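You operate a simulated robot arm through the tools that you are given. There is no shell and no other tool.

You run a simulated robot arm. Do the job below in one go: nothing can be reset, and whatever is moved stays where it is left.

TASK
The PLUG pocket is empty: put the red plug in and reset the fault.
Fine: plug switch off first, on again before the RESET beside ENTRY; stand the other plug in the PARK pocket. Where these are worked on the way, their far stop is far enough and under half their travel is too little: plug switch.

It is judged by the outcome, as a careful person would: the job done as asked, and still so three seconds after it is handed in. It fails if anything else is knocked over, pushed out of place, dropped, spilled or broken.

THE ROBOT
A 7-joint arm with a two-finger parallel gripper, fixed in place. Base frame: the origin is on the floor under the middle of its stand, x ahead of it, y to its left, z up. Readings come in mm, rad, newtons and seconds.
With the tool pointing down near the work surface it reaches from about 400 to 760 mm from the base axis. Its first joint turns from -2.496 to 2.496 rad. Payload 3 kg.
The tool frame sits at the grasp point between the pads (the TCP): z along the fingers, y along the line on which they close. The tips reach 30 mm beyond it. The gripper opens to 110 mm. The fingers are 20 mm wide and 10 mm thick; the gripper's body (48 by 112 mm) begins 55 mm behind the TCP.
Orientation is told as [roll, pitch, yaw] about the base's x, y, z axes, in that order, counted from this pose: with the fingers straight down and closing along the base's y, the tool's x points along the base's -x, its y along +y and its z along -z.

THE INTERFACE
- The arm moves only by the tool servo_tool. Its argument "rows" is text: rows parted by semicolons, each of 7 numbers parted by spaces: the shift along the tool's x, y, z in units of 40 mm (1.0 is 40 mm), then the turn, a rotation vector about the tool's x, y, z in units of 5 degrees (1.0 is 5 degrees), then the finger opening in mm, from 0 to 110. In form: dx dy dz ax ay az fingers; .... A call has 1 to 20 rows; each row shifts and turns the commanded pose from where the row before left it, along the tool's axes as they then stand. A call with a number of a shift or a turn outside -1 to 1 is refused whole. A row lasts 0.2 s, in which the tool goes at most 50 mm and 0.15 rad; a call with a longer step from one row to the next is refused whole, and so is a gripper value outside its range. Where a pose cannot be reached the arm comes as near as it can. A force on the tool above 60 N (or 10 N above the force at the start of the call, whichever is more), or a blocked arm, ends the call early, and 0.2 s more pass. Each finger travels about 108 mm/s and halts on what it meets, pressing with about 40 N; the grip force reading is that of the motor and also rises with nothing between the fingers. The clock runs only during rows and for 0.2 s after the last one: add rows that do not move to give the fingers time. The reply holds the time, the measured pose of the TCP, the force on the tool along the base axes, the opening and the grip force, in the units named above and with some noise, with the torque about the TCP (base axes, N m) and any sound that the robot's microphone picked up.
- Cameras (640 x 400 px; columns grow to the right, rows downward): "scene" is fixed at [51.3, 498.8, 1599.1]; the picture's right is [-0.09, -1.00, 0.00], its down [-0.68, 0.06, -0.73] and it looks along [0.73, -0.07, -0.69] (base axes); focal length 261 px, centre (320, 200). "wrist" rides on the gripper at [72, 17, -103] in the tool frame; the picture's right is [-0.23, 0.97, 0.00], its down [-0.76, -0.18, -0.62] and it looks along [-0.61, -0.14, 0.78] (tool axes); focal length 222 px, centre (320, 200). There is no depth. A picture from a camera that has moved, and an enlarged one, comes with that camera's place and axes in the base frame and with its lens.
- snapshot(camera): a new picture of that camera. The clock stands still meanwhile.
- raise_lower(by): slides the trunk up (or, below 0, down) by that many mm; the arm rides with it, the base frame stays. It gives what a move gives, with no picture.
- enlarge(camera, box): a new picture of the part [left, top, right, bottom] of that camera's present view, enlarged. The clock stands still meanwhile.
- hand_in(): hands the job in; it is judged then, once.

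Nothing tells you positions but the pictures and the camera data. Unless the task says otherwise, let go and move clear before handing in.

The tools are called after "Call:" as a command line: name --argument value ..., lists and objects as JSON in quotes. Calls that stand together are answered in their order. servo_tool: Moves the arm, as the interface text tells. Its arguments: {"type":"object","properties":{"rows":{"type":"string"}},"required":["rows"]} The other tools are called the same way: raise_lower (by) moves the trunk up or down; snapshot (camera) takes a picture; enlarge (camera, box) takes an enlarged picture of a part of a camera's view; hand_in () hands the job in.

At the start:

```text
time: 0.0
position: [515.3, 367.9, 1356.9]
orientation: [0.001, -0.001, -0.001]
force: [-0.1, 0.1, -0.3]
torque: [0.0, -0.03, -0.01]
finger_gap: 110.0
finger_force: 0.0
trunk travel left (down, up): [-886.0, 4.0]
```

scene: 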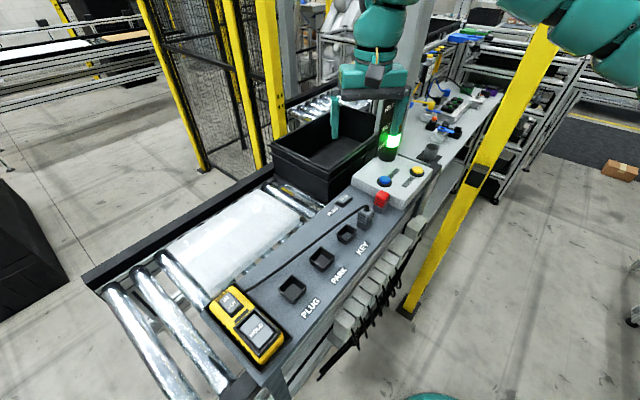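
wrist: 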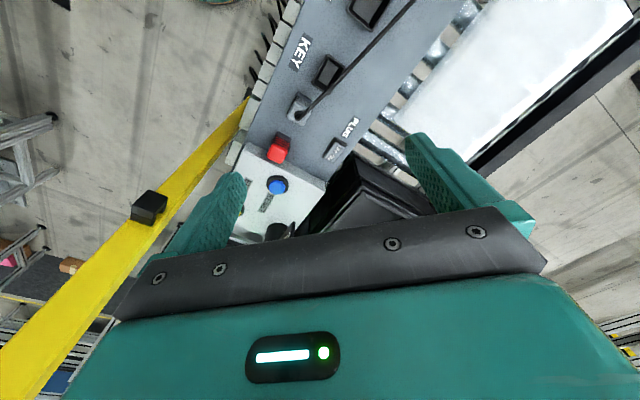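

I see a panel with pockets labelled PLUG, PARK and KEY, a gray plug and a red plug near the far end, and a light box with blue and yellow buttons. I'll look closer before moving anything.

Call:
enlarge --camera "scene" --box '[320, 150, 440, 225]'

Call:
enlarge --camera "scene" --box '[200, 220, 360, 370]'

Call:
enlarge --camera "wrist" --box '[220, 0, 420, 240]'

```text
5.33 times, centred on (380, 188) of scene
camera zoom: at [51.3, 498.8, 1599.1], right [-0.09, -1.0, 0.0], down [-0.68, 0.06, -0.73], along [0.73, -0.07, -0.69], focal length 1390 px, centre (0, 267)
```

zoom: 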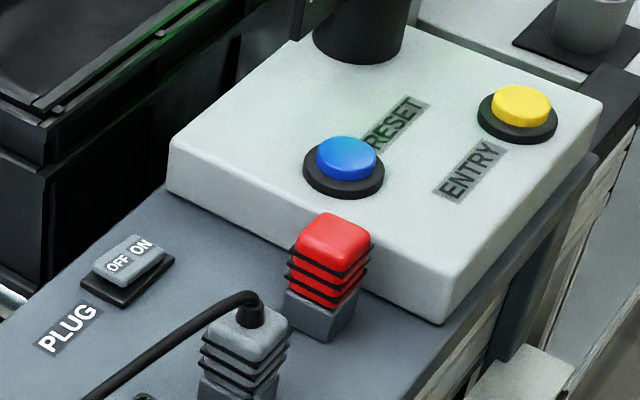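

```text
2.67 times, centred on (280, 295) of scene
camera zoom: at [51.3, 498.8, 1599.1], right [-0.09, -1.0, 0.0], down [-0.68, 0.06, -0.73], along [0.73, -0.07, -0.69], focal length 695 px, centre (427, -53)
```

zoom: 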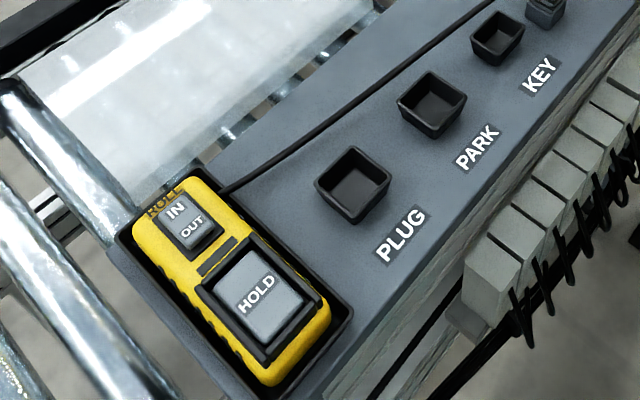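

```text
1.67 times, centred on (320, 120) of wrist
camera zoom: at [443.8, 383.2, 1460.6], right [0.23, 0.97, 0.0], down [0.76, -0.18, 0.62], along [0.61, -0.14, -0.78], focal length 370 px, centre (320, 333)
```

zoom: 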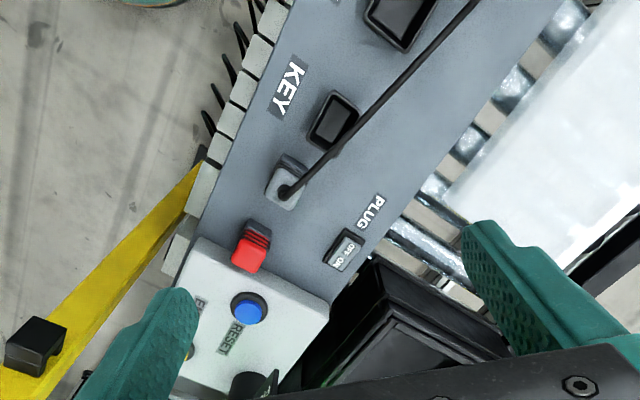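

The gray plug has a cord and stands next to the empty KEY pocket. The red plug stands beside the light box, where the blue button lines up with RESET and the yellow one with ENTRY. The row of pockets runs at about 45° to the base, so I'll turn the tool to match and lower it a little for a better look.

Call:
servo_tool --rows "0 0 0.5 0 0 1 110; 0 0 0.5 0 0 1 110; 0 0 0.5 0 0 1 110; 0 0 0.5 0 0 1 110; 0 0 0.5 0 0 1 110; 0 0 0.5 0 0 1 110; 0 0 0 0 0 1 110; 0 0 0 0 0 1 110; 0 0 0 0 0 1 110; 0 0 0 0 0 0 110"

```text
time: 2.2
position: [516.1, 367.0, 1235.7]
orientation: [-0.001, 0.0, -0.786]
force: [1.3, -0.3, 0.0]
torque: [-0.03, 0.03, 0.0]
finger_gap: 110.1
finger_force: 0.1
trunk travel left (down, up): [-886.0, 4.0]
```

Call:
snapshot --camera "wrist"

Call:
snapshot --camera "scene"

```text
taken
camera wrist: at [477.2, 429.4, 1340.6], right [0.85, 0.53, 0.0], down [0.41, -0.66, 0.62], along [0.33, -0.53, -0.78], focal length 222 px, centre (320, 200)
```

wrist: 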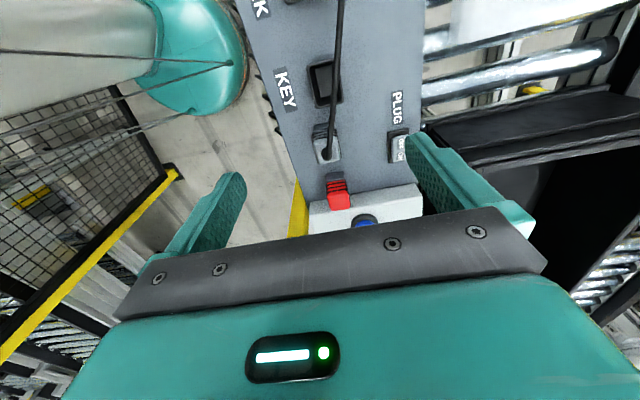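

```text
taken
```

scene: 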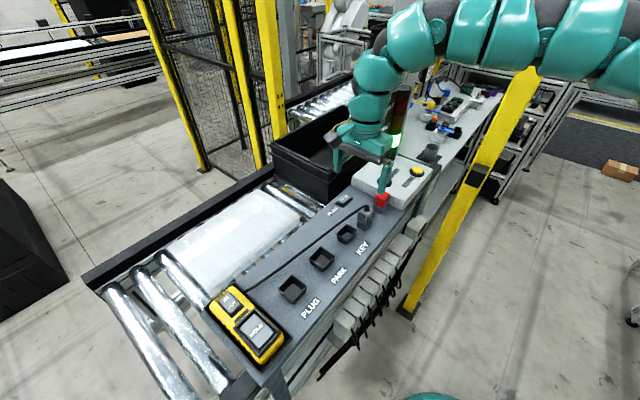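

The wrist camera now sees the plugs and the plug switch with the panel edges nearly upright. I'll enlarge these parts to measure them.

Call:
enlarge --camera "wrist" --box '[260, 40, 440, 240]'

Call:
enlarge --camera "scene" --box '[315, 185, 395, 235]'

Call:
enlarge --camera "scene" --box '[270, 220, 370, 310]'

```text
2.00 times, centred on (350, 140) of wrist
camera zoom: at [477.2, 429.4, 1340.6], right [0.85, 0.53, 0.0], down [0.41, -0.66, 0.62], along [0.33, -0.53, -0.78], focal length 444 px, centre (260, 320)
```

zoom: 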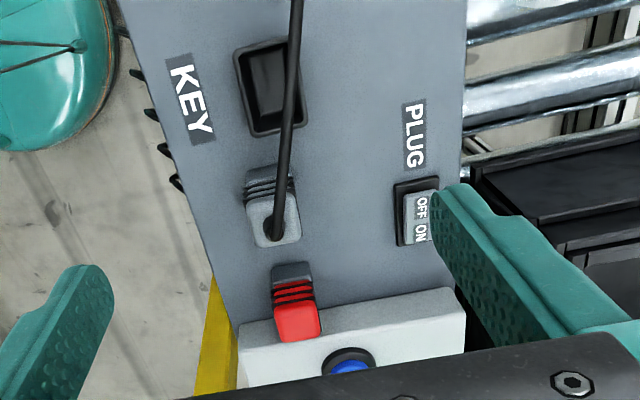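

```text
8.00 times, centred on (355, 210) of scene
camera zoom: at [51.3, 498.8, 1599.1], right [-0.09, -1.0, 0.0], down [-0.68, 0.06, -0.73], along [0.73, -0.07, -0.69], focal length 2085 px, centre (40, 120)
```

zoom: 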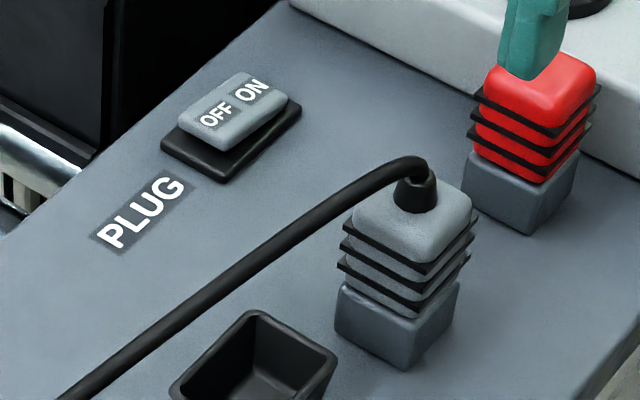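

```text
4.44 times, centred on (320, 265) of scene
camera zoom: at [51.3, 498.8, 1599.1], right [-0.09, -1.0, 0.0], down [-0.68, 0.06, -0.73], along [0.73, -0.07, -0.69], focal length 1159 px, centre (320, -89)
```

zoom: 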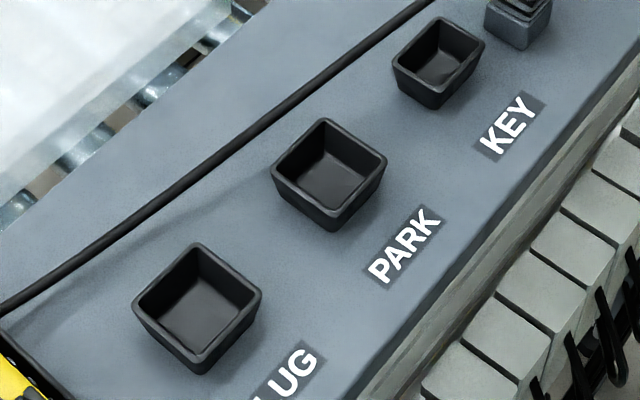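

The plug switch looks like a rocker, with its ON end pressed down and its OFF end standing up. I'll zoom in to check it and the pocket shapes before moving.

Call:
enlarge --camera "scene" --box '[276, 272, 312, 308]'

Call:
enlarge --camera "scene" --box '[305, 242, 341, 278]'

Call:
enlarge --camera "scene" --box '[330, 190, 358, 215]'

Call:
enlarge --camera "scene" --box '[352, 196, 388, 232]'

```text
11.11 times, centred on (294, 290) of scene
camera zoom: at [51.3, 498.8, 1599.1], right [-0.09, -1.0, 0.0], down [-0.68, 0.06, -0.73], along [0.73, -0.07, -0.69], focal length 2896 px, centre (609, -800)
```

zoom: 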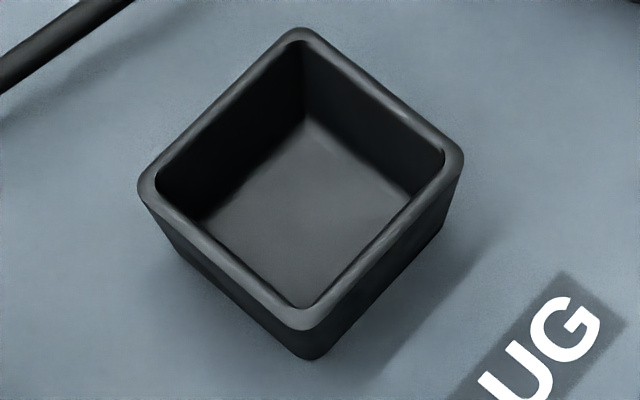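

```text
11.11 times, centred on (323, 260) of scene
camera zoom: at [51.3, 498.8, 1599.1], right [-0.09, -1.0, 0.0], down [-0.68, 0.06, -0.73], along [0.73, -0.07, -0.69], focal length 2896 px, centre (287, -467)
```

zoom: 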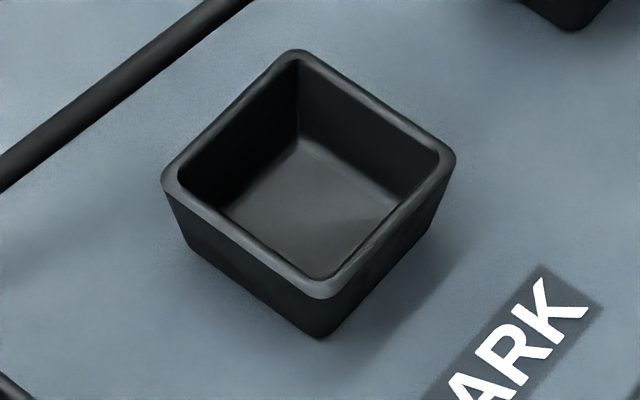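

```text
16.00 times, centred on (344, 202) of scene
camera zoom: at [51.3, 498.8, 1599.1], right [-0.09, -1.0, 0.0], down [-0.68, 0.06, -0.73], along [0.73, -0.07, -0.69], focal length 4171 px, centre (-64, 160)
```

zoom: 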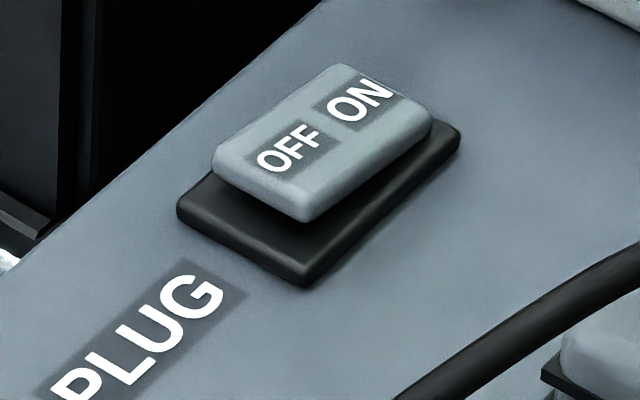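

```text
11.11 times, centred on (370, 214) of scene
camera zoom: at [51.3, 498.8, 1599.1], right [-0.09, -1.0, 0.0], down [-0.68, 0.06, -0.73], along [0.73, -0.07, -0.69], focal length 2896 px, centre (-236, 44)
```

zoom: 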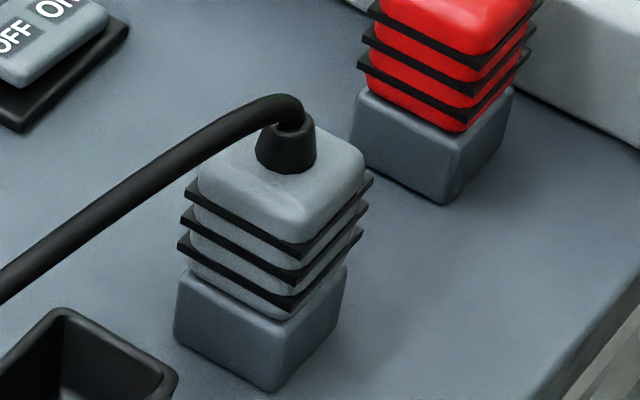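

The switch is a rocker with ON pressed, so I'll press its OFF end. The black bin sits close beside it, so I'll check how high the bin is first.

Call:
enlarge --camera "scene" --box '[250, 80, 440, 220]'

Call:
enlarge --camera "wrist" --box '[360, 80, 640, 255]'

```text
2.86 times, centred on (345, 150) of scene
camera zoom: at [51.3, 498.8, 1599.1], right [-0.09, -1.0, 0.0], down [-0.68, 0.06, -0.73], along [0.73, -0.07, -0.69], focal length 745 px, centre (249, 343)
```

zoom: 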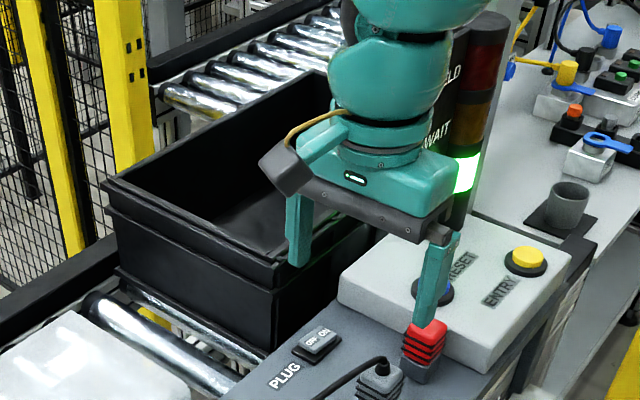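

```text
2.29 times, centred on (500, 168) of wrist
camera zoom: at [477.2, 429.4, 1340.6], right [0.85, 0.53, 0.0], down [0.41, -0.66, 0.62], along [0.33, -0.53, -0.78], focal length 508 px, centre (-91, 274)
```

zoom: 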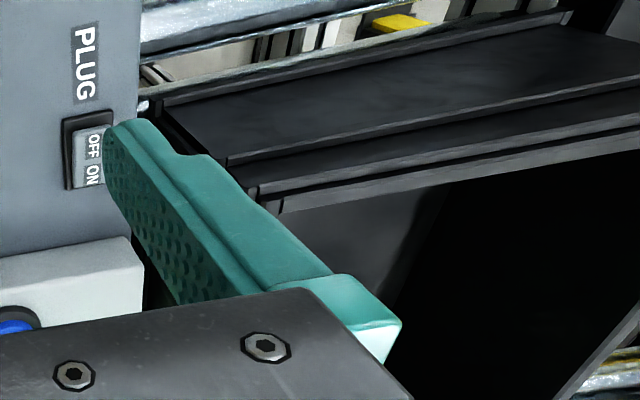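

The bin's rim is at about deck height and well to the side of the switch, so there's room. I'll close the fingers and hover above the OFF end of the rocker, at roughly (638, 374).

Call:
servo_tool --rows "-0.41 0.456 0.3 0 0 0 60; -0.41 0.456 0.3 0 0 0 20; -0.41 0.456 0.3 0 0 0 0; -0.41 0.456 0.3 0 0 0 0; -0.41 0.456 0.3 0 0 0 0; 0 0 0.5 0 0 0 0; 0 0 0 0 0 0 0; 0 0 0 0 0 0 0"

Call:
snapshot --camera "wrist"

Call:
snapshot --camera "scene"

```text
time: 4.0
position: [558.1, 358.5, 1191.7]
orientation: [0.001, 0.0, -0.786]
force: [-0.1, 0.7, 0.0]
torque: [-0.02, -0.02, 0.0]
finger_gap: 0.1
finger_force: 37.8
out of reach, approached as far as the arm can: row 2, 3, 4, 5
trunk travel left (down, up): [-886.0, 4.0]
```

```text
taken
camera wrist: at [518.8, 421.0, 1295.5], right [0.85, 0.53, 0.0], down [0.41, -0.66, 0.62], along [0.33, -0.53, -0.78], focal length 222 px, centre (320, 200)
```

wrist: 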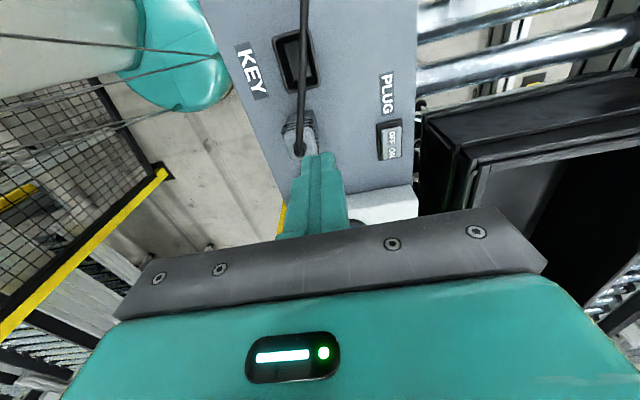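

```text
taken
```

scene: 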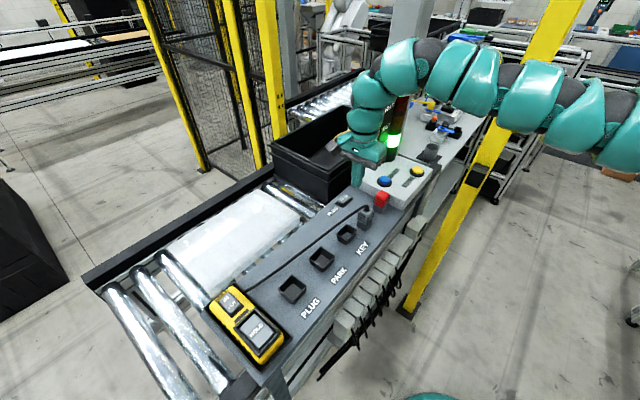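

The arm ran out of reach with the trunk this high. I'll pull back and up, then lower the trunk in steps while keeping the tool clear of the panel.

Call:
servo_tool --rows "0.3 -0.2 -1 0 0 0 0; 0.3 -0.2 -1 0 0 0 0; 0.3 -0.2 -1 0 0 0 0; 0 0 -1 0 0 0 0; 0 0 0 0 0 0 0"

Call:
raise_lower --by -150

```text
time: 5.2
position: [518.0, 365.4, 1353.0]
orientation: [-0.003, 0.002, -0.789]
force: [0.1, 0.3, -0.5]
torque: [0.0, 0.01, 0.05]
finger_gap: 0.0
finger_force: 38.0
trunk travel left (down, up): [-886.0, 4.0]
```

```text
time: 7.0
position: [515.9, 364.5, 1202.9]
orientation: [0.002, 0.001, -0.785]
force: [-0.1, -0.5, 0.6]
torque: [-0.02, 0.0, 0.01]
finger_gap: 0.0
finger_force: 37.6
trunk travel left (down, up): [-736.0, 154.0]
```

Call:
servo_tool --rows "0 0 -1 0 0 0 0; 0 0 -1 0 0 0 0; 0 0 -1 0 0 0 0; 0 0 0 0 0 0 0"

Call:
raise_lower --by -150

Call:
snapshot --camera "scene"

```text
time: 8.0
position: [514.7, 364.3, 1231.9]
orientation: [0.001, 0.0, -0.787]
force: [0.1, 1.2, 0.5]
torque: [0.0, -0.05, 0.05]
finger_gap: 0.0
finger_force: 37.6
out of reach, approached as far as the arm can: row 1, 2, 3
trunk travel left (down, up): [-736.0, 154.0]
```

```text
time: 9.7
position: [514.1, 363.5, 1081.6]
orientation: [-0.001, 0.001, -0.786]
force: [0.8, 0.1, 0.3]
torque: [0.0, -0.01, 0.0]
finger_gap: 0.0
finger_force: 37.8
trunk travel left (down, up): [-586.0, 304.0]
```

```text
taken
```

scene: 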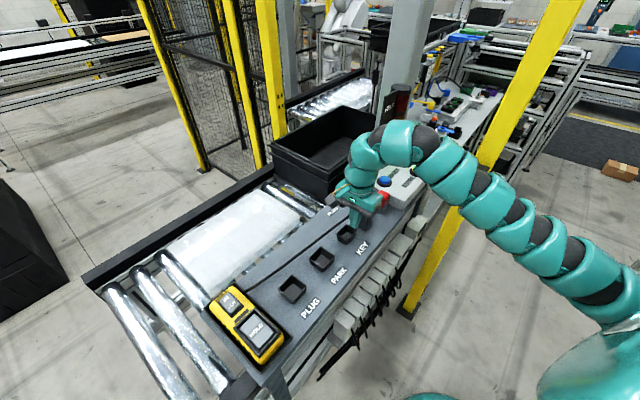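

Lowering the trunk was the wrong direction: the arm reaches further out when the tool is low relative to the trunk. I'll raise the trunk back up and bring the tool down instead.

Call:
raise_lower --by 303

```text
time: 12.7
position: [514.2, 363.1, 1386.1]
orientation: [0.001, -0.001, -0.787]
force: [0.5, 0.0, -0.8]
torque: [-0.02, 0.02, -0.06]
finger_gap: 0.0
finger_force: 38.0
trunk travel left (down, up): [-889.0, 1.0]
```

Call:
servo_tool --rows "0.11 0.05 0.8 0 0 0 0; 0.11 0.05 0.8 0 0 0 0; 0.11 0.05 0.8 0 0 0 0; 0.11 0.05 0.8 0 0 0 0; 0.11 0.05 0.8 0 0 0 0; 0.11 0.05 0.8 0 0 0 0; 0.11 0.05 0.8 0 0 0 0; 0.11 0.05 0.8 0 0 0 0; 0 0 0 0 0 0 0"

Call:
snapshot --camera "wrist"

Call:
snapshot --camera "scene"

```text
time: 14.7
position: [498.9, 398.1, 1130.8]
orientation: [0.001, -0.001, -0.785]
force: [-1.3, -0.1, 0.5]
torque: [-0.03, -0.01, 0.01]
finger_gap: 0.0
finger_force: 37.3
trunk travel left (down, up): [-889.0, 1.0]
```

```text
taken
camera wrist: at [459.3, 459.3, 1233.9], right [0.85, 0.53, 0.0], down [0.41, -0.66, 0.62], along [0.33, -0.53, -0.78], focal length 222 px, centre (320, 200)
```

wrist: 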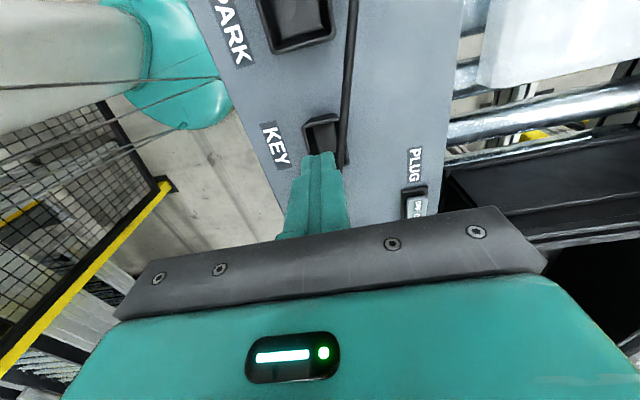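

```text
taken
```

scene: 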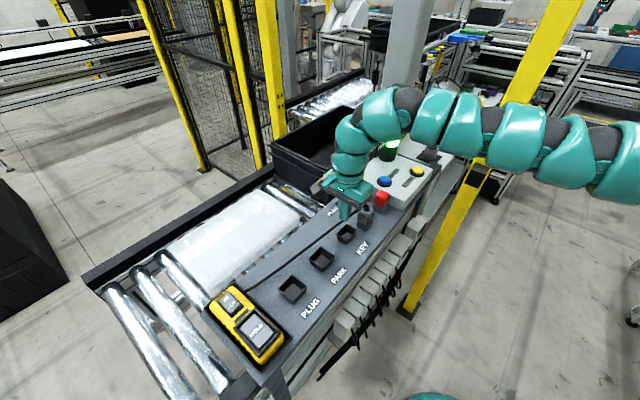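

Call:
enlarge --camera "wrist" --box '[390, 140, 460, 220]'

Call:
enlarge --camera "wrist" --box '[240, 0, 400, 180]'

```text
5.00 times, centred on (425, 180) of wrist
camera zoom: at [459.3, 459.3, 1233.9], right [0.85, 0.53, 0.0], down [0.41, -0.66, 0.62], along [0.33, -0.53, -0.78], focal length 1111 px, centre (-205, 300)
```

zoom: 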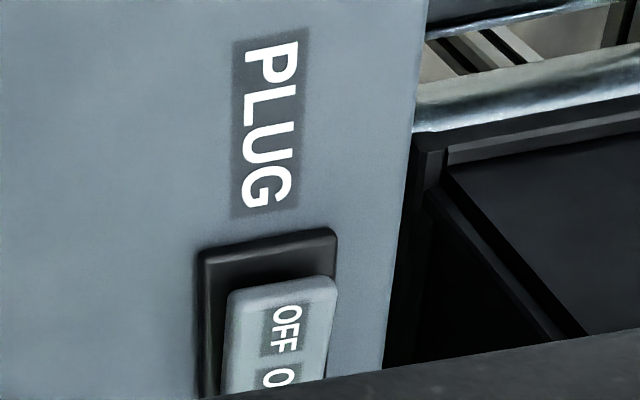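

```text
2.22 times, centred on (320, 90) of wrist
camera zoom: at [459.3, 459.3, 1233.9], right [0.85, 0.53, 0.0], down [0.41, -0.66, 0.62], along [0.33, -0.53, -0.78], focal length 494 px, centre (320, 444)
```

zoom: 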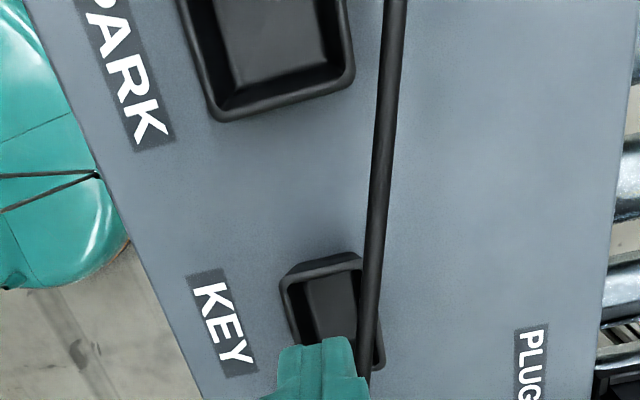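

Call:
servo_tool --rows "-0.35 0.364 0 0 0 0 0; -0.35 0.364 0 0 0 0 0; -0.35 0.364 0 0 0 0 0; -0.35 0.364 0.1 0 0 0 0; -0.35 0.364 0.2 0 0 0 0; 0 0 0 0 0 0 0"

Call:
snapshot --camera "wrist"

```text
time: 16.1
position: [520.9, 375.4, 1126.9]
orientation: [-0.001, -0.002, -0.784]
force: [-0.6, 0.0, -0.7]
torque: [-0.01, -0.01, -0.01]
finger_gap: 0.0
finger_force: 37.4
out of reach, approached as far as the arm can: row 1, 2, 3, 4, 5
trunk travel left (down, up): [-889.0, 1.0]
```

```text
taken
camera wrist: at [481.0, 438.1, 1230.2], right [0.85, 0.53, 0.0], down [0.41, -0.66, 0.62], along [0.33, -0.53, -0.78], focal length 222 px, centre (320, 200)
```

wrist: 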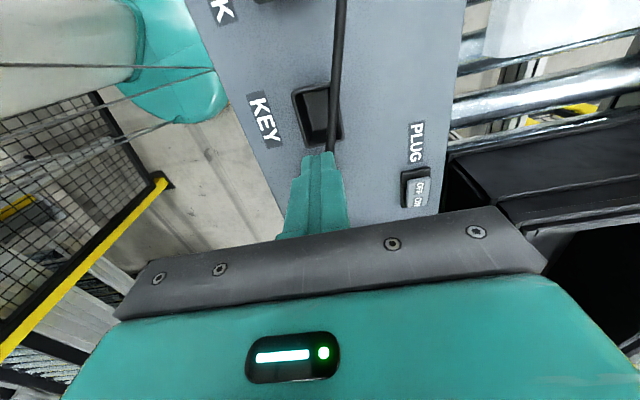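

The arm is at its limit here too, at a radius of about 640 mm and height 1127. A moderate trunk height may reach further, so I'll raise the tool, lower the trunk part way and test reaching outward.

Call:
servo_tool --rows "0 0 -1 0 0 0 0; 0 0 -1 0 0 0 0; 0 0 -1 0 0 0 0; 0 0 -1 0 0 0 0; 0 0 -0.5 0 0 0 0; 0 0 0 0 0 0 0"

```text
time: 17.5
position: [523.2, 374.9, 1307.0]
orientation: [0.0, -0.001, -0.787]
force: [-0.5, -0.5, 0.6]
torque: [0.01, -0.01, -0.01]
finger_gap: 0.0
finger_force: 37.8
trunk travel left (down, up): [-889.0, 1.0]
```

Call:
servo_tool --rows "-0.08 0.49 0 0 0 0 0; -0.08 0.49 0 0 0 0 0; -0.08 0.49 0 0 0 0 0; -0.08 0.49 0 0 0 0 0; 0 0 0 0 0 0 0"

```text
time: 18.7
position: [523.6, 375.2, 1307.9]
orientation: [0.0, 0.001, -0.785]
force: [0.2, -0.3, 0.1]
torque: [0.0, 0.0, -0.02]
finger_gap: 0.0
finger_force: 37.7
out of reach, approached as far as the arm can: row 1, 2, 3, 4
trunk travel left (down, up): [-889.0, 1.0]
```

The limit doesn't depend much on height, so it may come from the tool's yaw. I'll turn the tool back to yaw 0 and test reaching outward.

Call:
servo_tool --rows "0 0 0 0 0 -1 0; 0 0 0 0 0 -1 0; 0 0 0 0 0 -1 0; 0 0 0 0 0 -1 0; 0 0 0 0 0 -1 0; 0 0 0 0 0 -1 0; 0 0 0 0 0 -1 0; 0 0 0 0 0 -1 0; 0 0 0 0 0 -1 0; -0.41 0.29 0 0 0 0 0; -0.41 0.29 0 0 0 0 0; -0.41 0.29 0 0 0 0 0; 0 0 0 0 0 0 0"

```text
time: 21.5
position: [524.7, 373.7, 1306.7]
orientation: [0.0, 0.0, 0.001]
force: [0.4, -0.2, -0.7]
torque: [0.0, 0.02, -0.02]
finger_gap: 0.1
finger_force: 38.0
out of reach, approached as far as the arm can: row 10, 11, 12
trunk travel left (down, up): [-889.0, 1.0]
```

Call:
snapshot --camera "scene"

```text
taken
```

scene: 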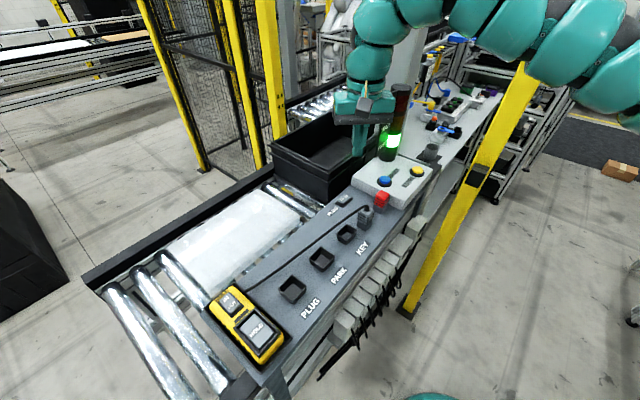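

Call:
servo_tool --rows "0 0 0.7 0 0 0 0; 0 0 0.7 0 0 0 0; 0 0 0.6 0 0 0 0; -0.5 -0.4 0 0 0 0 0; -0.5 -0.4 0 0 0 0 0; -0.5 -0.4 0 0 0 0 0; -0.5 -0.4 0 0 0 0 0; -0.5 -0.4 0 0 0 0 0; -0.5 -0.4 0 0 0 0 0; 0 0 0 0 0 0 0"

```text
time: 23.7
position: [639.1, 277.8, 1227.5]
orientation: [-0.002, 0.0, 0.002]
force: [0.3, 0.5, -0.7]
torque: [-0.01, -0.03, 0.0]
finger_gap: 0.2
finger_force: 37.8
out of reach, approached as far as the arm can: row 9
trunk travel left (down, up): [-889.0, 1.0]
```

Call:
snapshot --camera "scene"

Call:
snapshot --camera "wrist"

```text
taken
```

scene: 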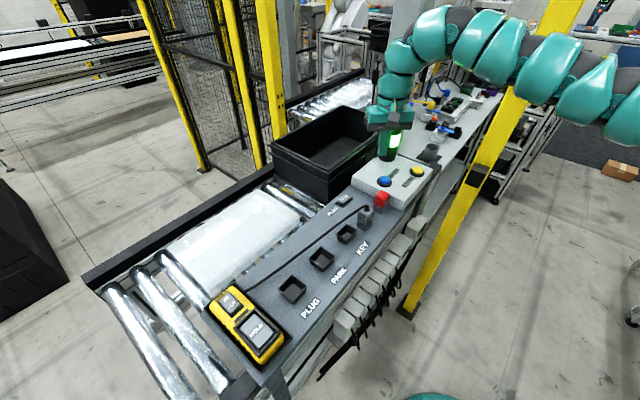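

```text
taken
camera wrist: at [566.1, 293.0, 1331.5], right [0.23, 0.97, 0.0], down [0.76, -0.18, 0.62], along [0.61, -0.14, -0.78], focal length 222 px, centre (320, 200)
```

wrist: 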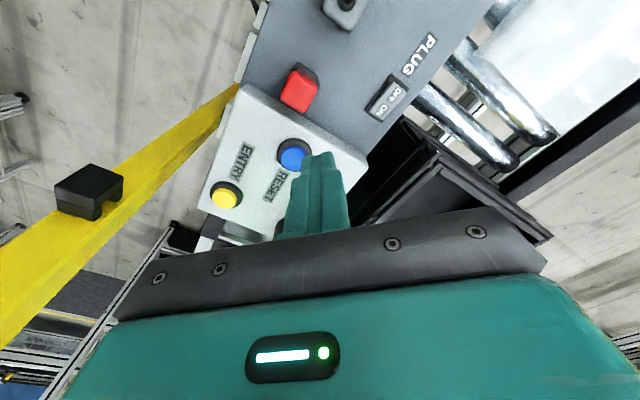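

Call:
servo_tool --rows "1 0.22 0 0 0 0 0; 1 0.22 0 0 0 0 0; 1 0.22 0 0 0 0 0; 1 0.22 0 0 0 0 0; 1 0.22 0 0 0 0 0; 1 0.22 0 0 0 0 0; 0.6 0.6 0 0 0 0 0; 0.6 0.6 0 0 0 0 0; 0.55 0.55 0 0 0 0 0; -0.477 0.579 0 0 0 0 0; -0.477 0.579 0 0 0 0 0; -0.477 0.579 0 0 0 0 0; -0.477 0.579 0 0 0 0 0; 0 0 0 0 0 0 0"

```text
time: 26.7
position: [425.1, 442.3, 1226.5]
orientation: [-0.001, 0.0, -0.001]
force: [-0.1, 0.0, -0.8]
torque: [-0.02, 0.0, 0.0]
finger_gap: 0.1
finger_force: 38.0
out of reach, approached as far as the arm can: row 5, 6, 12, 13
trunk travel left (down, up): [-889.0, 1.0]
```

The outer limit varies with direction, which looks like a shoulder set off to one side. I'll lower the trunk about 110 mm, keeping the tips clear of the panel, and try reaching toward the PLUG pocket.

Call:
raise_lower --by -110

Call:
servo_tool --rows "0.5 0.5 0 0 0 0 0; 0.5 0.5 0 0 0 0 0; 0.4 0.5 0 0 0 0 0; 0.2 0.5 0 0 0 0 0; 0 0 0 0 0 0 0"

Call:
snapshot --camera "scene"

```text
time: 28.1
position: [426.1, 441.7, 1117.0]
orientation: [0.0, 0.0, 0.0]
force: [0.4, -0.1, -0.8]
torque: [0.0, -0.02, -0.02]
finger_gap: 0.0
finger_force: 37.9
trunk travel left (down, up): [-779.0, 111.0]
```

```text
time: 29.3
position: [396.0, 460.8, 1116.8]
orientation: [0.002, 0.0, 0.002]
force: [-0.5, -0.4, -0.3]
torque: [-0.01, -0.05, 0.0]
finger_gap: 0.1
finger_force: 37.4
out of reach, approached as far as the arm can: row 1, 2, 3, 4
trunk travel left (down, up): [-779.0, 111.0]
```

```text
taken
```

scene: 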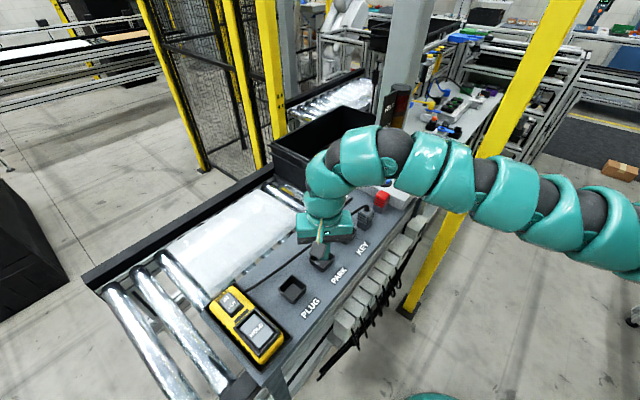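

Call:
snapshot --camera "wrist"

Call:
enlarge --camera "scene" --box '[340, 250, 640, 400]'

```text
taken
camera wrist: at [323.1, 476.4, 1221.4], right [0.23, 0.97, 0.0], down [0.76, -0.18, 0.62], along [0.61, -0.14, -0.78], focal length 222 px, centre (320, 200)
```

wrist: 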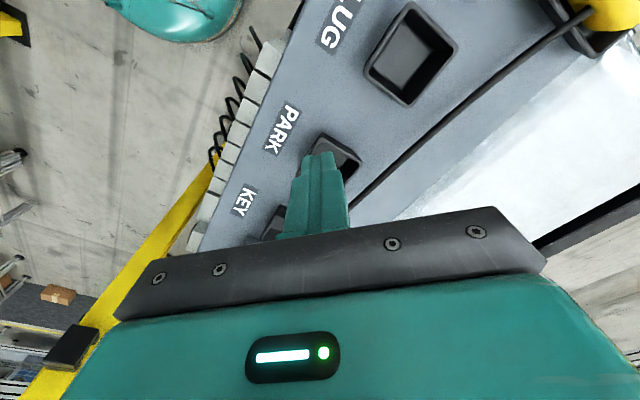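

```text
2.13 times, centred on (490, 325) of scene
camera zoom: at [51.3, 498.8, 1599.1], right [-0.09, -1.0, 0.0], down [-0.68, 0.06, -0.73], along [0.73, -0.07, -0.69], focal length 556 px, centre (-43, -67)
```

zoom: 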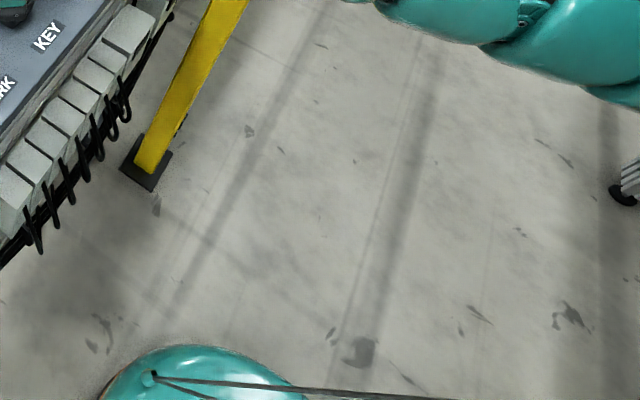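

Call:
servo_tool --rows "0.5 -0.2 0 0 0 0 0; 0.5 -0.2 0 0 0 0 0; 0.5 -0.2 0 0 0 0 0; 0.5 -0.2 0 0 0 0 0; 0.5 -0.2 0 0 0 0 0; 0 0 0 0 0 0 0"

```text
time: 30.7
position: [298.3, 419.3, 1116.1]
orientation: [-0.001, 0.001, -0.001]
force: [0.6, 0.7, 0.1]
torque: [0.01, 0.04, -0.01]
finger_gap: 0.0
finger_force: 37.6
trunk travel left (down, up): [-779.0, 111.0]
```

Call:
servo_tool --rows "0 0.5 0 0 0 0 0; 0 0.5 0 0 0 0 0; 0 0.5 0 0 0 0 0; 0 0.5 0 0 0 0 0; 0 0 0 0 0 0 0"

Call:
snapshot --camera "scene"

```text
time: 31.9
position: [296.2, 489.8, 1116.5]
orientation: [-0.001, 0.001, 0.002]
force: [-0.1, -0.4, -0.2]
torque: [-0.02, 0.0, 0.01]
finger_gap: 0.0
finger_force: 37.5
out of reach, approached as far as the arm can: row 4
trunk travel left (down, up): [-779.0, 111.0]
```

```text
taken
```

scene: 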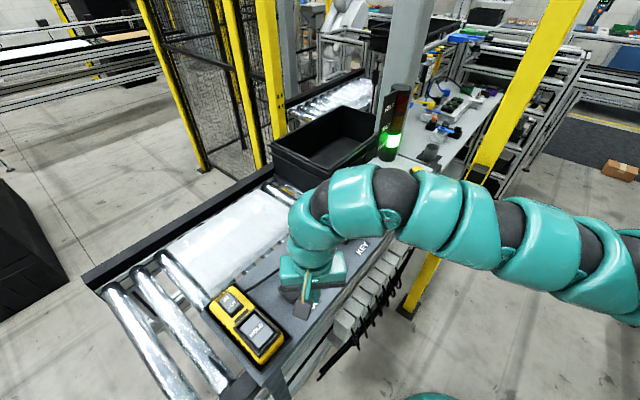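

I'll look at how the arm is set up by moving over the free floor to the right of the panel, watching which targets get flagged.

Call:
servo_tool --rows "0 -0.3 -1 0 0 0 0; 0 -0.3 -1 0 0 0 0; -0.5 -1 0 0 0 0 0; -0.5 -1 0 0 0 0 0; -0.5 -1 0 0 0 0 0; -0.5 -1 0 0 0 0 0; -0.5 -1 0 0 0 0 0; -0.5 -1 0 0 0 0 0; -0.5 -1 0 0 0 0 0; -0.5 -1 0 0 0 0 0; 0 0 0 0 0 0 0"

Call:
snapshot --camera "scene"

```text
time: 34.3
position: [361.6, 353.1, 1198.2]
orientation: [-0.001, 0.0, 0.001]
force: [0.5, 1.0, 0.0]
torque: [-0.02, -0.03, 0.03]
finger_gap: 0.0
finger_force: 37.6
out of reach, approached as far as the arm can: row 5, 6, 7, 8, 9, 10
trunk travel left (down, up): [-779.0, 111.0]
```

```text
taken
```

scene: 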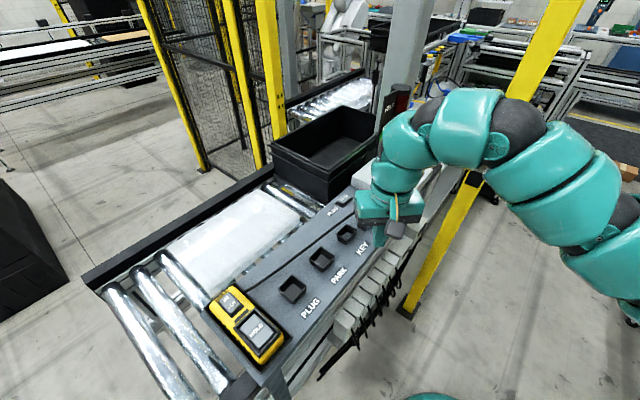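

The flagged limits don't fit a simple picture of the arm. I'll turn the wrist camera back toward the robot's own base to see how the arm is actually posed.

Call:
servo_tool --rows "-0.3 0.3 0 0 0 1 0; -0.3 0.3 0 0 0 1 0; 0 0 0 0 0 1 0; 0 0 0 0 0 1 0; 0 0 0 0 0 1 0; 0 0 0 0 0 1 0; 0 0 0 0 0 1 0; 0 0 0 0 0 1 0; 0 0 0 0 0 1 0; 0 0 0 0 0 1 0; 0 0 0 0 0 1 0; 0 0 0 0 0 1 0; 0 0 0 0 0 1 0; 0 0 0 0 0 1 0; 0 0 0 0 0 1 0; 0 0 0 0 0 1 0; 0 0 0 0 0 1 0; 0 0 0 0 0 1 0; 0 0 0 0 0 1 0; 0 0 0 0 0 1 0"

Call:
snapshot --camera "wrist"

```text
time: 38.5
position: [387.1, 376.6, 1197.4]
orientation: [0.0, 0.001, -1.747]
force: [-0.5, -0.3, 0.1]
torque: [0.0, -0.01, -0.01]
finger_gap: 0.2
finger_force: 36.9
trunk travel left (down, up): [-779.0, 111.0]
```

```text
taken
camera wrist: at [416.8, 443.9, 1301.8], right [0.92, -0.39, 0.0], down [-0.31, -0.72, 0.62], along [-0.25, -0.57, -0.78], focal length 222 px, centre (320, 200)
```

wrist: 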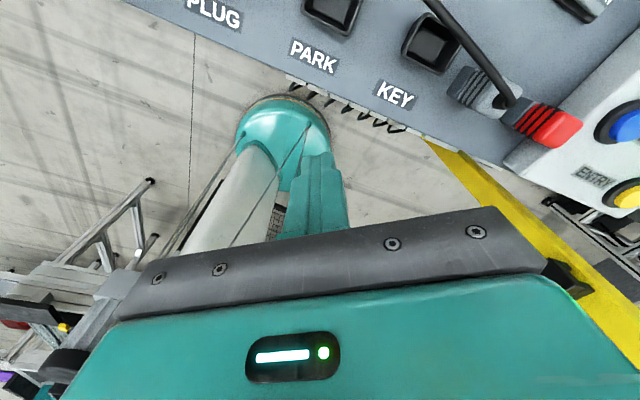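

Call:
servo_tool --rows "0.5 0 0 -0.23 0.97 0 0; 0.5 0 0 -0.23 0.97 0 0; 0.5 0 0 -0.23 0.97 0 0; 0.5 0 0 -0.23 0.97 0 0; 0.5 0 0 -0.23 0.97 0 0; 0.5 0 0 -0.23 0.97 0 0; 0.5 0 0 -0.23 0.97 0 0; 0.5 0 0 -0.23 0.97 0 0; 0 0 0 0 0 0 0"

Call:
snapshot --camera "wrist"

Call:
snapshot --camera "scene"

```text
time: 40.5
position: [410.6, 525.2, 1244.1]
orientation: [0.19, 0.674, -1.678]
force: [-0.5, -0.2, -0.1]
torque: [0.03, 0.01, 0.01]
finger_gap: 0.1
finger_force: 38.0
trunk travel left (down, up): [-779.0, 111.0]
```

```text
taken
camera wrist: at [406.7, 515.6, 1371.2], right [0.92, -0.39, 0.0], down [-0.39, -0.92, -0.02], along [0.01, 0.02, -1.0], focal length 222 px, centre (320, 200)
```

wrist: 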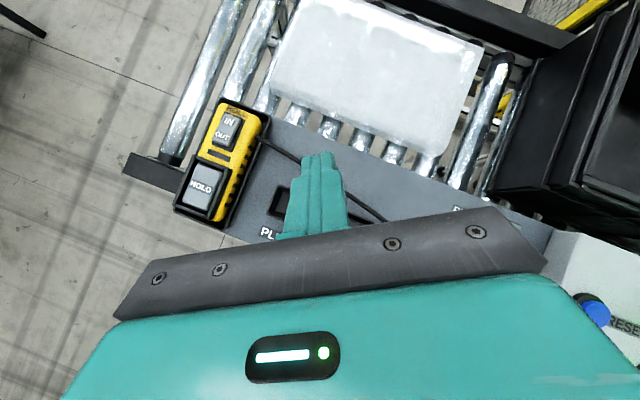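

```text
taken
```

scene: 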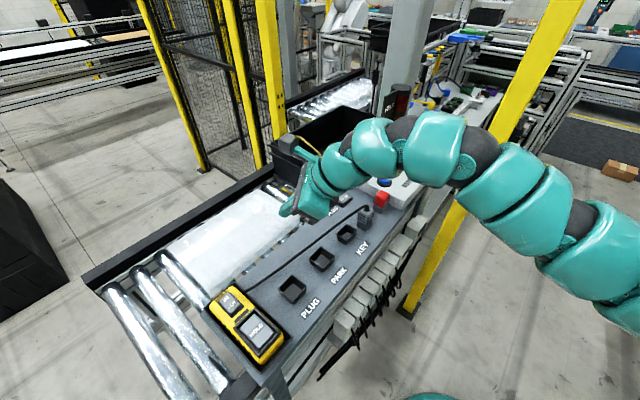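

That tilt went the other way, so the camera now looks straight down. I'll tilt back past vertical to look toward the base.

Call:
servo_tool --rows "-0.5 0 0 0.23 -0.97 0 0; -0.5 0 0 0.23 -0.97 0 0; -0.5 0 0 0.23 -0.97 0 0; -0.5 0 0 0.23 -0.97 0 0; -0.5 0 0 0.23 -0.97 0 0; -0.5 0 0 0.23 -0.97 0 0; -0.5 0 0 0.23 -0.97 0 0; -0.5 0 0 0.23 -0.97 0 0; -0.5 0 0 0.23 -0.97 0 0; -0.5 0 0 0.23 -0.97 0 0; -0.5 0 0 0.23 -0.97 0 0; -0.5 0 0 0.23 -0.97 0 0; -0.5 0 0 0.23 -0.97 0 0; -0.5 0 0 0.23 -0.97 0 0; 0 0 0 0 0 0 0"

Call:
snapshot --camera "wrist"

Call:
snapshot --camera "scene"

```text
time: 43.7
position: [388.3, 288.5, 1138.6]
orientation: [-0.133, -0.508, -1.711]
force: [-0.6, 0.4, 0.3]
torque: [-0.01, -0.01, -0.02]
finger_gap: 0.0
finger_force: 38.5
out of reach, approached as far as the arm can: row 11, 12, 13, 14
trunk travel left (down, up): [-779.0, 111.0]
```

```text
taken
camera wrist: at [433.4, 394.3, 1191.4], right [0.92, -0.39, 0.0], down [-0.14, -0.34, 0.93], along [-0.37, -0.86, -0.37], focal length 222 px, centre (320, 200)
```

wrist: 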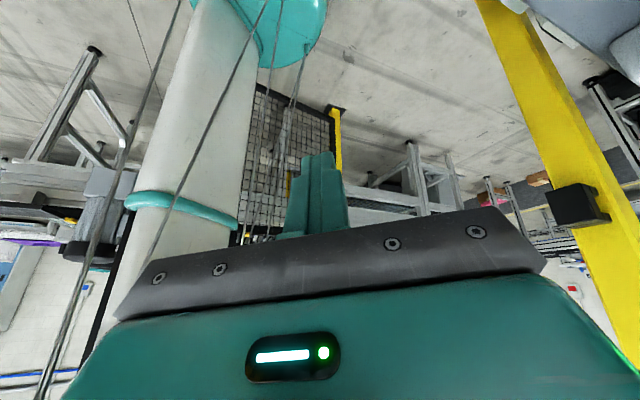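

```text
taken
```

scene: 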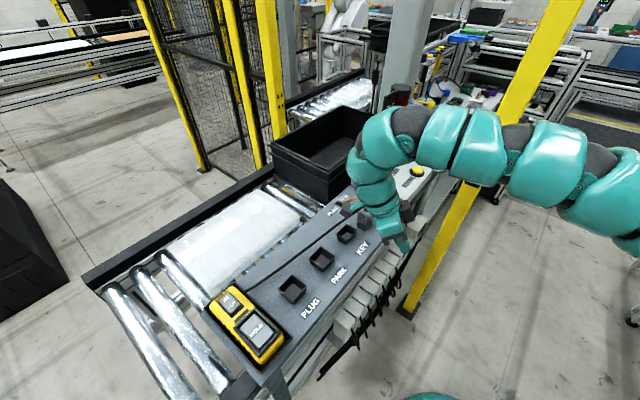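

The column is upright at the stand. The reach limit fits a fixed shoulder offset from the origin, so a small outward tilt of the tool will gain the missing reach. I'll bring the tool upright again first, then turn it so it closes along the pocket row with the camera on the outside.

Call:
servo_tool --rows "0.5 0 0 -0.23 0.97 0 0; 0.5 0 0 -0.23 0.97 0 0; 0.5 0 0 -0.23 0.97 0 0; 0.5 0 0 -0.23 0.97 0 0; 0.5 0 0 -0.23 0.97 0 0; 0.5 0 0 -0.23 0.97 0 0; 0 0 0 0 0 0 0"

```text
time: 45.3
position: [408.0, 400.9, 1104.7]
orientation: [0.001, 0.001, -1.744]
force: [0.0, 0.6, 0.3]
torque: [-0.04, 0.04, 0.0]
finger_gap: 0.0
finger_force: 38.0
trunk travel left (down, up): [-779.0, 111.0]
```

Call:
servo_tool --rows "0 0 -0.6 0 0 1 0; 0 0 -0.6 0 0 1 0; 0 0 -0.6 0 0 1 0; 0 0 -0.4 0 0 1 0; 0 0 0 0 0 1 0; 0 0 0 0 0 1 0; 0 0 0 0 0 1 0; 0.5 0 0 0 1 0 0; 0.5 0 0 0 1 0 0; 0.5 0 0 0 1 0 0; 0.5 0 0 0 1 0 0; 0.5 0 0 0 1 0 0; 0 0 0 0 0 0 0"

Call:
snapshot --camera "wrist"

```text
time: 48.1
position: [460.1, 483.1, 1209.6]
orientation: [0.001, 0.438, -2.137]
force: [-0.7, 0.5, 0.8]
torque: [-0.02, 0.01, 0.0]
finger_gap: 0.0
finger_force: 37.7
out of reach, approached as far as the arm can: row 6, 7
trunk travel left (down, up): [-779.0, 111.0]
```

```text
taken
camera wrist: at [485.6, 492.6, 1335.0], right [0.71, -0.7, -0.1], down [-0.66, -0.71, 0.24], along [-0.24, -0.11, -0.97], focal length 222 px, centre (320, 200)
```

wrist: 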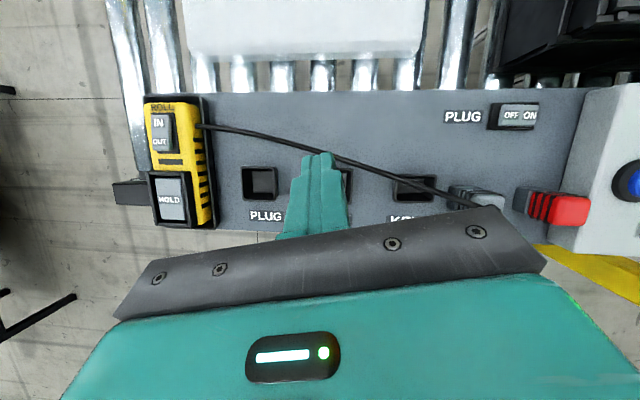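

This tilted view from above is very good for measuring. I'll take enlarged pictures of each area now.

Call:
enlarge --camera "wrist" --box '[420, 80, 640, 240]'

Call:
enlarge --camera "wrist" --box '[130, 80, 370, 240]'

Call:
enlarge --camera "wrist" --box '[330, 130, 490, 240]'

```text
2.50 times, centred on (530, 160) of wrist
camera zoom: at [485.6, 492.6, 1335.0], right [0.71, -0.7, -0.1], down [-0.66, -0.71, 0.24], along [-0.24, -0.11, -0.97], focal length 555 px, centre (-205, 300)
```

zoom: 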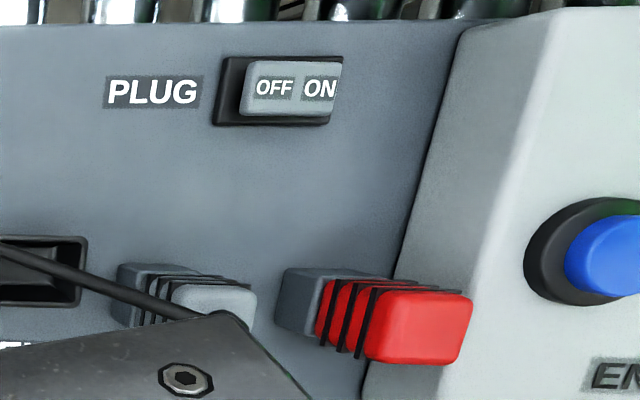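

```text
2.50 times, centred on (250, 160) of wrist
camera zoom: at [485.6, 492.6, 1335.0], right [0.71, -0.7, -0.1], down [-0.66, -0.71, 0.24], along [-0.24, -0.11, -0.97], focal length 555 px, centre (495, 300)
```

zoom: 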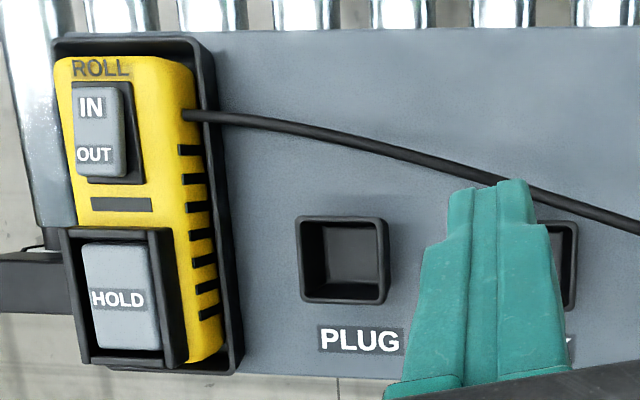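

```text
3.64 times, centred on (410, 185) of wrist
camera zoom: at [485.6, 492.6, 1335.0], right [0.71, -0.7, -0.1], down [-0.66, -0.71, 0.24], along [-0.24, -0.11, -0.97], focal length 808 px, centre (-7, 254)
```

zoom: 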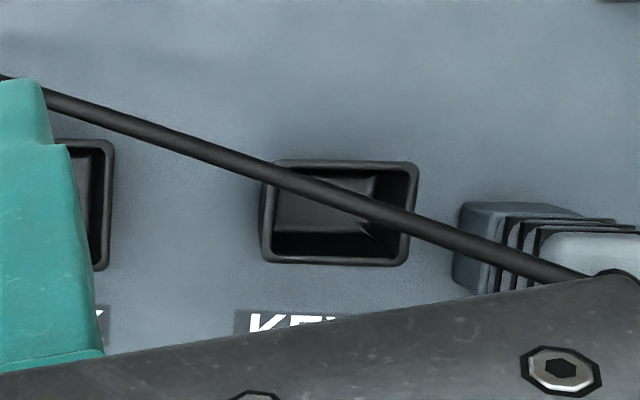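

The pocket row runs at 45°: PLUG is near (362, 536), PARK near (440, 459) and KEY near (516, 381), with rims at about z 1027. Yaw stops at about −122° here, so I'll use +45° with an outward tilt instead. First I'll untilt and turn.

Call:
servo_tool --rows "-0.5 0 0 0 -1 0 0; -0.5 0 0 0 -1 0 0; -0.5 0 0 0 -1 0 0; -0.5 0 0 0 -1 0 0; -0.5 0 0 0 -1 0 0; 0 0 0 0 0 -1 0; 0 0 0 0 0 -1 0; 0 0 0 0 0 -1 0; 0 0 0 0 0 -1 0; 0 0 0 0 0 -1 0; 0 0 0 0 0 -1 0; 0 0 0 0 0 -1 0; 0 0 0 0 0 -1 0; 0 0 0 0 0 -1 0; 0 0 0 0 0 -1 0; 0 0 0 0 0 -1 0; 0 0 0 0 0 -1 0; 0 0 0 0 0 -1 0; 0 0 0 0 0 -1 0; 0 0 0 0 0 -1 0"

Call:
servo_tool --rows "0 0 0 0 0 -1 0; 0 0 0 0 0 -1 0; 0 0 0 0 0 -1 0; 0 0 0 0 0 -1 0; 0 0 0 0 0 -1 0; 0 0 0 0 0 -1 0; 0 0 0 0 0 -1 0; 0 0 0 0 0 -1 0; 0 0 0 0 0 -1 0; 0 0 0 0 0 -1 0; 0 0 0 0 0 -1 0; 0 0 0 0 0 -1 0; 0 0 0 0 0 -1 0; 0 0 0 0 0 -1 0; 0 0 0 0 0 -1 0; 0 0 0 0 0 -1 0; 0 0 0 0 0 -1 0; 0 0 0 0 0 -1 0; 0 0 0 0 0 0 0"

```text
time: 52.3
position: [407.9, 403.5, 1184.6]
orientation: [-0.002, 0.0, -0.829]
force: [-0.3, 0.6, 0.2]
torque: [0.0, -0.01, 0.01]
finger_gap: 0.1
finger_force: 37.1
trunk travel left (down, up): [-779.0, 111.0]
```

```text
time: 56.3
position: [407.6, 403.5, 1184.0]
orientation: [0.002, 0.0, 0.743]
force: [1.0, -0.5, -0.5]
torque: [0.01, -0.02, 0.02]
finger_gap: 0.1
finger_force: 38.0
trunk travel left (down, up): [-779.0, 111.0]
```

Call:
servo_tool --rows "0 0 0 0 0 -0.48 0; -0.5 0 0 0 -1 0 0; -0.5 0 0 0 -1 0 0; -0.5 0 0 0 -1 0 0; -0.5 0 0 0 -1 0 0; -0.5 0 0 0 -1 0 0; 0 0 0 0 0 0 0"

Call:
snapshot --camera "wrist"

Call:
snapshot --camera "scene"

```text
time: 57.9
position: [476.0, 472.7, 1201.6]
orientation: [-0.001, -0.44, 0.784]
force: [-0.2, -0.2, 0.4]
torque: [0.01, 0.0, 0.0]
finger_gap: 0.0
finger_force: 37.1
trunk travel left (down, up): [-779.0, 111.0]
```

```text
taken
camera wrist: at [387.4, 405.9, 1264.4], right [-0.54, 0.84, 0.1], down [0.43, 0.17, 0.89], along [0.72, 0.52, -0.45], focal length 222 px, centre (320, 200)
```

wrist: 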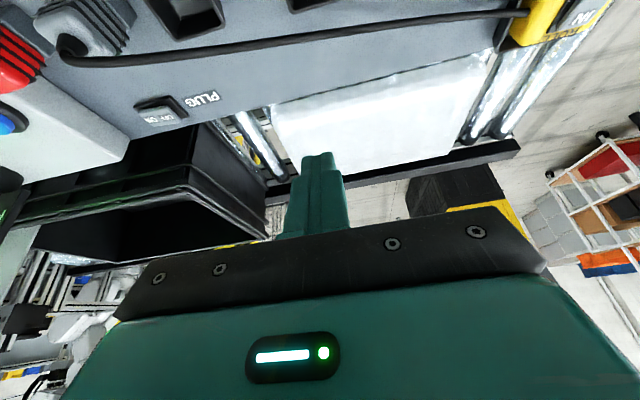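

```text
taken
```

scene: 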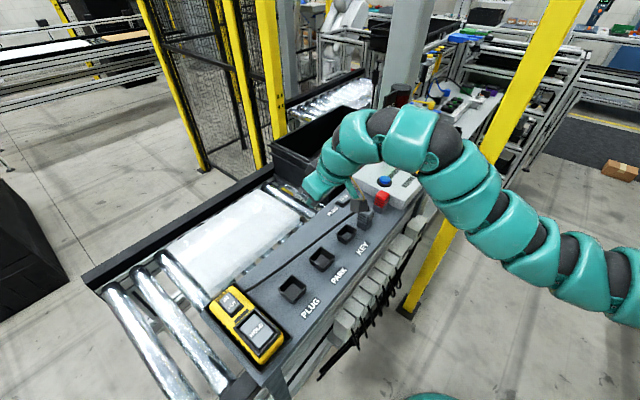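

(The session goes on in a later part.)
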